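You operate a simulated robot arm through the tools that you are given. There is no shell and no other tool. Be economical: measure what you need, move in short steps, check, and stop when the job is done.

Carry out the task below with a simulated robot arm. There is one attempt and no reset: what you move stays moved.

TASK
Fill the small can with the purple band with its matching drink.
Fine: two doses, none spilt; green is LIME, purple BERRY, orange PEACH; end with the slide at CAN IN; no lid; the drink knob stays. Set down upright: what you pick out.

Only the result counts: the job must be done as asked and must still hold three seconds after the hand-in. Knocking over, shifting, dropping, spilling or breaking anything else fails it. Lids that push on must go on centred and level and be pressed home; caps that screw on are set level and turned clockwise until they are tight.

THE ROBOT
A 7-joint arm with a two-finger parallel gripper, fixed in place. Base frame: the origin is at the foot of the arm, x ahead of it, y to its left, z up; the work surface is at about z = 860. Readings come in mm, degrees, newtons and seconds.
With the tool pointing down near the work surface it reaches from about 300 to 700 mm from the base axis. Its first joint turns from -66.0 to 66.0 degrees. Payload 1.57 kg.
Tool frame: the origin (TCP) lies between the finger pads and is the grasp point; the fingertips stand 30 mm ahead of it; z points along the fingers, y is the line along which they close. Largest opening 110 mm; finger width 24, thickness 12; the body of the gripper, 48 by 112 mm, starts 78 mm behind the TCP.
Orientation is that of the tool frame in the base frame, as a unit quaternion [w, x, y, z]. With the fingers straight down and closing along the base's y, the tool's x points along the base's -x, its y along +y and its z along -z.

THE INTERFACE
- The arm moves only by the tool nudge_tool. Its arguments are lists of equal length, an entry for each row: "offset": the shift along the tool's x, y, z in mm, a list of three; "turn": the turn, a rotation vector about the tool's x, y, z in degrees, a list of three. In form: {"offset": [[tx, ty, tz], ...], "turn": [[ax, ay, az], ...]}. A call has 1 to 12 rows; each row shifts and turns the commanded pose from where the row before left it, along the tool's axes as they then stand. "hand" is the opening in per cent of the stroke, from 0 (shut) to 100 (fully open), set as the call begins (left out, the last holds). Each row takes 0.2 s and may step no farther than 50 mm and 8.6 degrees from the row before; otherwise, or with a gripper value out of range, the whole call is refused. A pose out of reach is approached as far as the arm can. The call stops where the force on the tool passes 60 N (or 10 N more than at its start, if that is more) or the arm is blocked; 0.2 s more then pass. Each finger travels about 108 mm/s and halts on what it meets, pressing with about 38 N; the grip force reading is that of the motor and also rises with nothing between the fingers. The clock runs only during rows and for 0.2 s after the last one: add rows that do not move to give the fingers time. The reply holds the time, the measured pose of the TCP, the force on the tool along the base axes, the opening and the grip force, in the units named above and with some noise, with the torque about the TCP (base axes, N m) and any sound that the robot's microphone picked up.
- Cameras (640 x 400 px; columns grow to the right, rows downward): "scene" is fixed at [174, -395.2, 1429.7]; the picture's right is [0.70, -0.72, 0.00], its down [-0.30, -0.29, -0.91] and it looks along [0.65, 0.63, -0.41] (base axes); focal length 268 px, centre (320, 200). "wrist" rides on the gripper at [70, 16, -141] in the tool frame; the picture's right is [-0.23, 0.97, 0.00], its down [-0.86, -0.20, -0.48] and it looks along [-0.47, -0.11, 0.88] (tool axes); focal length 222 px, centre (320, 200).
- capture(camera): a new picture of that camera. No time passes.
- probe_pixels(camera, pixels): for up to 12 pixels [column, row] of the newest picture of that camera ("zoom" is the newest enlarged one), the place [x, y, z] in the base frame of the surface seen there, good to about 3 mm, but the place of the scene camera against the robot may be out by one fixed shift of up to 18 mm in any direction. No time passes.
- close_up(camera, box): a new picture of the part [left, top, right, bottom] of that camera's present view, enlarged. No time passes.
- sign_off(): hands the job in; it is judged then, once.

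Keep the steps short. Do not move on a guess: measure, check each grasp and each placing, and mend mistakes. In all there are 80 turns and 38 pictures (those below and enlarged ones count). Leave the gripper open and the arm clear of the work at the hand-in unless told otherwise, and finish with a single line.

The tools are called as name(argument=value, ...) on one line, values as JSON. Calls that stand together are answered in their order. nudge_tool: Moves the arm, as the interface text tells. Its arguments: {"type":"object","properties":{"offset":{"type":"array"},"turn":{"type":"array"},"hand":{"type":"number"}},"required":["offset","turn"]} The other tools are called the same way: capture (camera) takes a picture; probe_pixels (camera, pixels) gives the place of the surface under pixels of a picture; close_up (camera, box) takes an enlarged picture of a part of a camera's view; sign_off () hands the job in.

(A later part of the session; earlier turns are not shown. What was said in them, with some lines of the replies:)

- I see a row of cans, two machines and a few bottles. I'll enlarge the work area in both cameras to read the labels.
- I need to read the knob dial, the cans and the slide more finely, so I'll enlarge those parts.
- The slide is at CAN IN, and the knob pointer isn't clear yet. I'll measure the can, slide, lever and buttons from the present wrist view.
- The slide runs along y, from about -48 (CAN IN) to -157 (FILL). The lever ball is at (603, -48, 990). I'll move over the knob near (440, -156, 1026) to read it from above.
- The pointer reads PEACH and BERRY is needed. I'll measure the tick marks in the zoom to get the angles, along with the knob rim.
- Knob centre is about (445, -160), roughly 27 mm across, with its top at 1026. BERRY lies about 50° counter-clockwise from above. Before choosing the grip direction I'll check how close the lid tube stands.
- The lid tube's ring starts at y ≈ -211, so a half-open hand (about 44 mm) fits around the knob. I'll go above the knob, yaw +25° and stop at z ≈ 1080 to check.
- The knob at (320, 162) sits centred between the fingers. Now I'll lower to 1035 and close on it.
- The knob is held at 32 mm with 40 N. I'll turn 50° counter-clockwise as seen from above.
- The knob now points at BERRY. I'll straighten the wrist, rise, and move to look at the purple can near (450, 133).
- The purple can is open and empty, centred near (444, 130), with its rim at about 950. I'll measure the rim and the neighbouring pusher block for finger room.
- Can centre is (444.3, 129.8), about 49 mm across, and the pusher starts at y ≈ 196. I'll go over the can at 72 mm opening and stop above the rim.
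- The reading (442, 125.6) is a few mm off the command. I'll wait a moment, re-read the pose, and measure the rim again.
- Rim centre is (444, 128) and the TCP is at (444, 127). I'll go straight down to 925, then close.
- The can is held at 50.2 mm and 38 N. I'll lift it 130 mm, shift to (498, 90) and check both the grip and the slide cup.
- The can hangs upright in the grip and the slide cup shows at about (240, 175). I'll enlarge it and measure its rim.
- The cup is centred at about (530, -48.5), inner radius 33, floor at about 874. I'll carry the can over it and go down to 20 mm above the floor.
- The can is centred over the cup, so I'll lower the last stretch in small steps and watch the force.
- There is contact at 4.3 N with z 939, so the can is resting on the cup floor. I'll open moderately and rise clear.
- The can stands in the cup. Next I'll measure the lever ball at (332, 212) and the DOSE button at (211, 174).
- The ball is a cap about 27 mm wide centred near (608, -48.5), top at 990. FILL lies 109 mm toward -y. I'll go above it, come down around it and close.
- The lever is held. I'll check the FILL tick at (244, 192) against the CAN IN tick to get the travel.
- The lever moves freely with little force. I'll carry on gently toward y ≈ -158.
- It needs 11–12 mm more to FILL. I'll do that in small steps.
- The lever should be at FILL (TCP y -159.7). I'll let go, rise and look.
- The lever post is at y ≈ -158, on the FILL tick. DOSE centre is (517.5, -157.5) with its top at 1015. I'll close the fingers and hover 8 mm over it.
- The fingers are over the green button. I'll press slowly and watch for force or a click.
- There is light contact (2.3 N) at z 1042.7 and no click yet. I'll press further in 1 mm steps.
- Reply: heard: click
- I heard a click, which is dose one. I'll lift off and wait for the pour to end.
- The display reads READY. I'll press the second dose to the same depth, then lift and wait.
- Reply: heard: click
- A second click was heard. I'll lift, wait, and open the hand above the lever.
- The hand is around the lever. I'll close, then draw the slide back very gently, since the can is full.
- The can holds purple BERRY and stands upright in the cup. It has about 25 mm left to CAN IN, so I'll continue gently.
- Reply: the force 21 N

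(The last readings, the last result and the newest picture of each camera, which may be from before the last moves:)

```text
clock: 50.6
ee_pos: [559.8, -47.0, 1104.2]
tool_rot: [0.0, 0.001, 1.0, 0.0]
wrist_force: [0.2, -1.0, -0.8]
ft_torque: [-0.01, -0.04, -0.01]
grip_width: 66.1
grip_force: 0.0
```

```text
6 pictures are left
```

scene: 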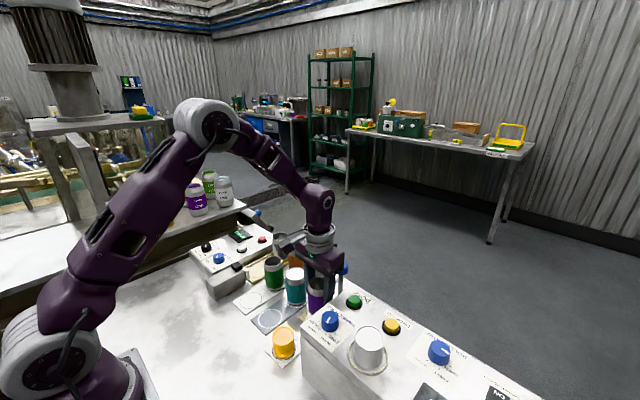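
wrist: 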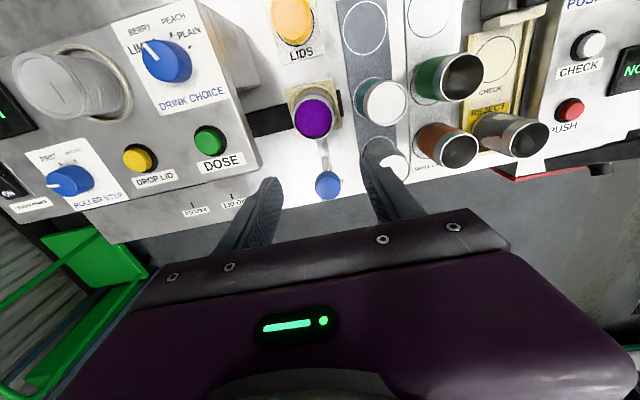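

close_up(camera="wrist", box=[240, 70, 400, 200])

probe_pixels(camera="wrist", pixels=[[327, 185], [318, 184], [337, 184], [325, 160], [314, 115], [298, 112], [332, 112]])

```text
3.08 times, centred on (320, 135) of wrist
```

zoom: 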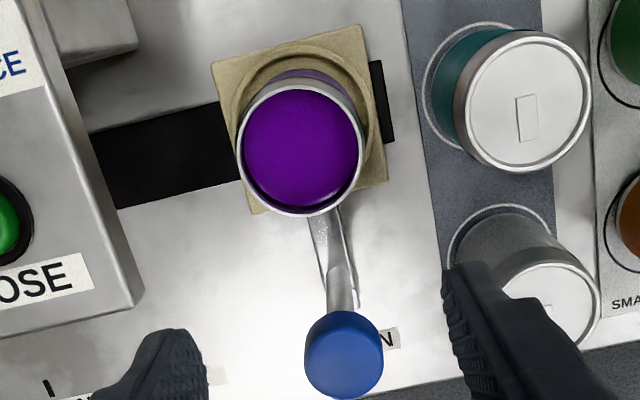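

```text
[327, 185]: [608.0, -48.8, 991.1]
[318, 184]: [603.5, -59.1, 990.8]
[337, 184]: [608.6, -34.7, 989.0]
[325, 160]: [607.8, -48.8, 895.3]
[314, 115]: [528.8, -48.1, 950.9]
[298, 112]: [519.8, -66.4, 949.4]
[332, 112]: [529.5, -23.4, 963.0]
```

The lever is back at -48.8 (CAN IN). The can is upright, filled with BERRY to 12 mm below the rim, with no spill visible, and the tray label reads "SMALL". I'll open the hand, withdraw upward and take a last look.

nudge_tool(offset=[[0, 0, -40], [0, 0, -40], [40, 0, -40], [40, 0, -30], [40, 0, 0], [40, 0, 0], [0, 0, 0], [0, 0, 0]], turn=[[0, 0, 0], [0, 0, 0], [0, 0, 0], [0, 0, 0], [0, 0, 0], [0, 0, 0], [0, 0, 0], [0, 0, 0]], hand=100)

close_up(camera="scene", box=[190, 220, 430, 370])

```text
refused: row 3 steps farther than a row can; nothing moved
```

```text
2.67 times, centred on (310, 295) of scene
```

zoom: 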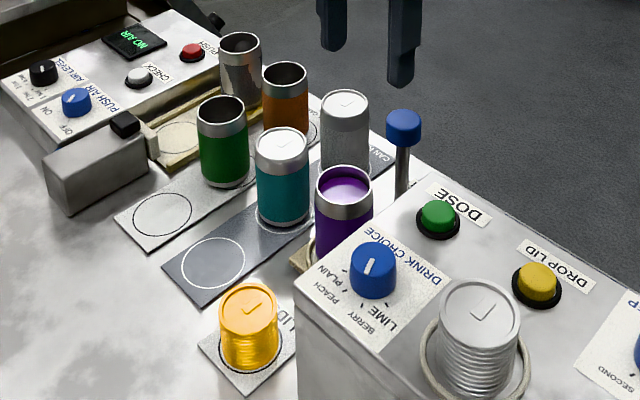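

Everything stands in place. One row of that move was too long, so it was refused. I'll withdraw with shorter steps.

nudge_tool(offset=[[0, 0, -40], [0, 0, -40], [30, 0, -30], [30, 0, -30], [40, 0, 0], [40, 0, 0], [0, 0, 0], [0, 0, 0]], turn=[[0, 0, 0], [0, 0, 0], [0, 0, 0], [0, 0, 0], [0, 0, 0], [0, 0, 0], [0, 0, 0], [0, 0, 0]], hand=100)

```text
clock: 52.4
ee_pos: [419.4, -47.1, 1241.9]
tool_rot: [0.001, 0.001, 1.0, 0.0]
wrist_force: [-0.1, -0.4, -0.3]
ft_torque: [0.02, -0.03, 0.01]
grip_width: 110.2
grip_force: 0.1
```

The arm is clear and the hand is open, so I'm handing in.

sign_off()

```text
The job is handed in.
```

The small purple-banded can got two doses of BERRY with no spill seen, and stands upright without a lid in the slide cup at CAN IN; I turned the drink knob from PEACH to BERRY and left it there.
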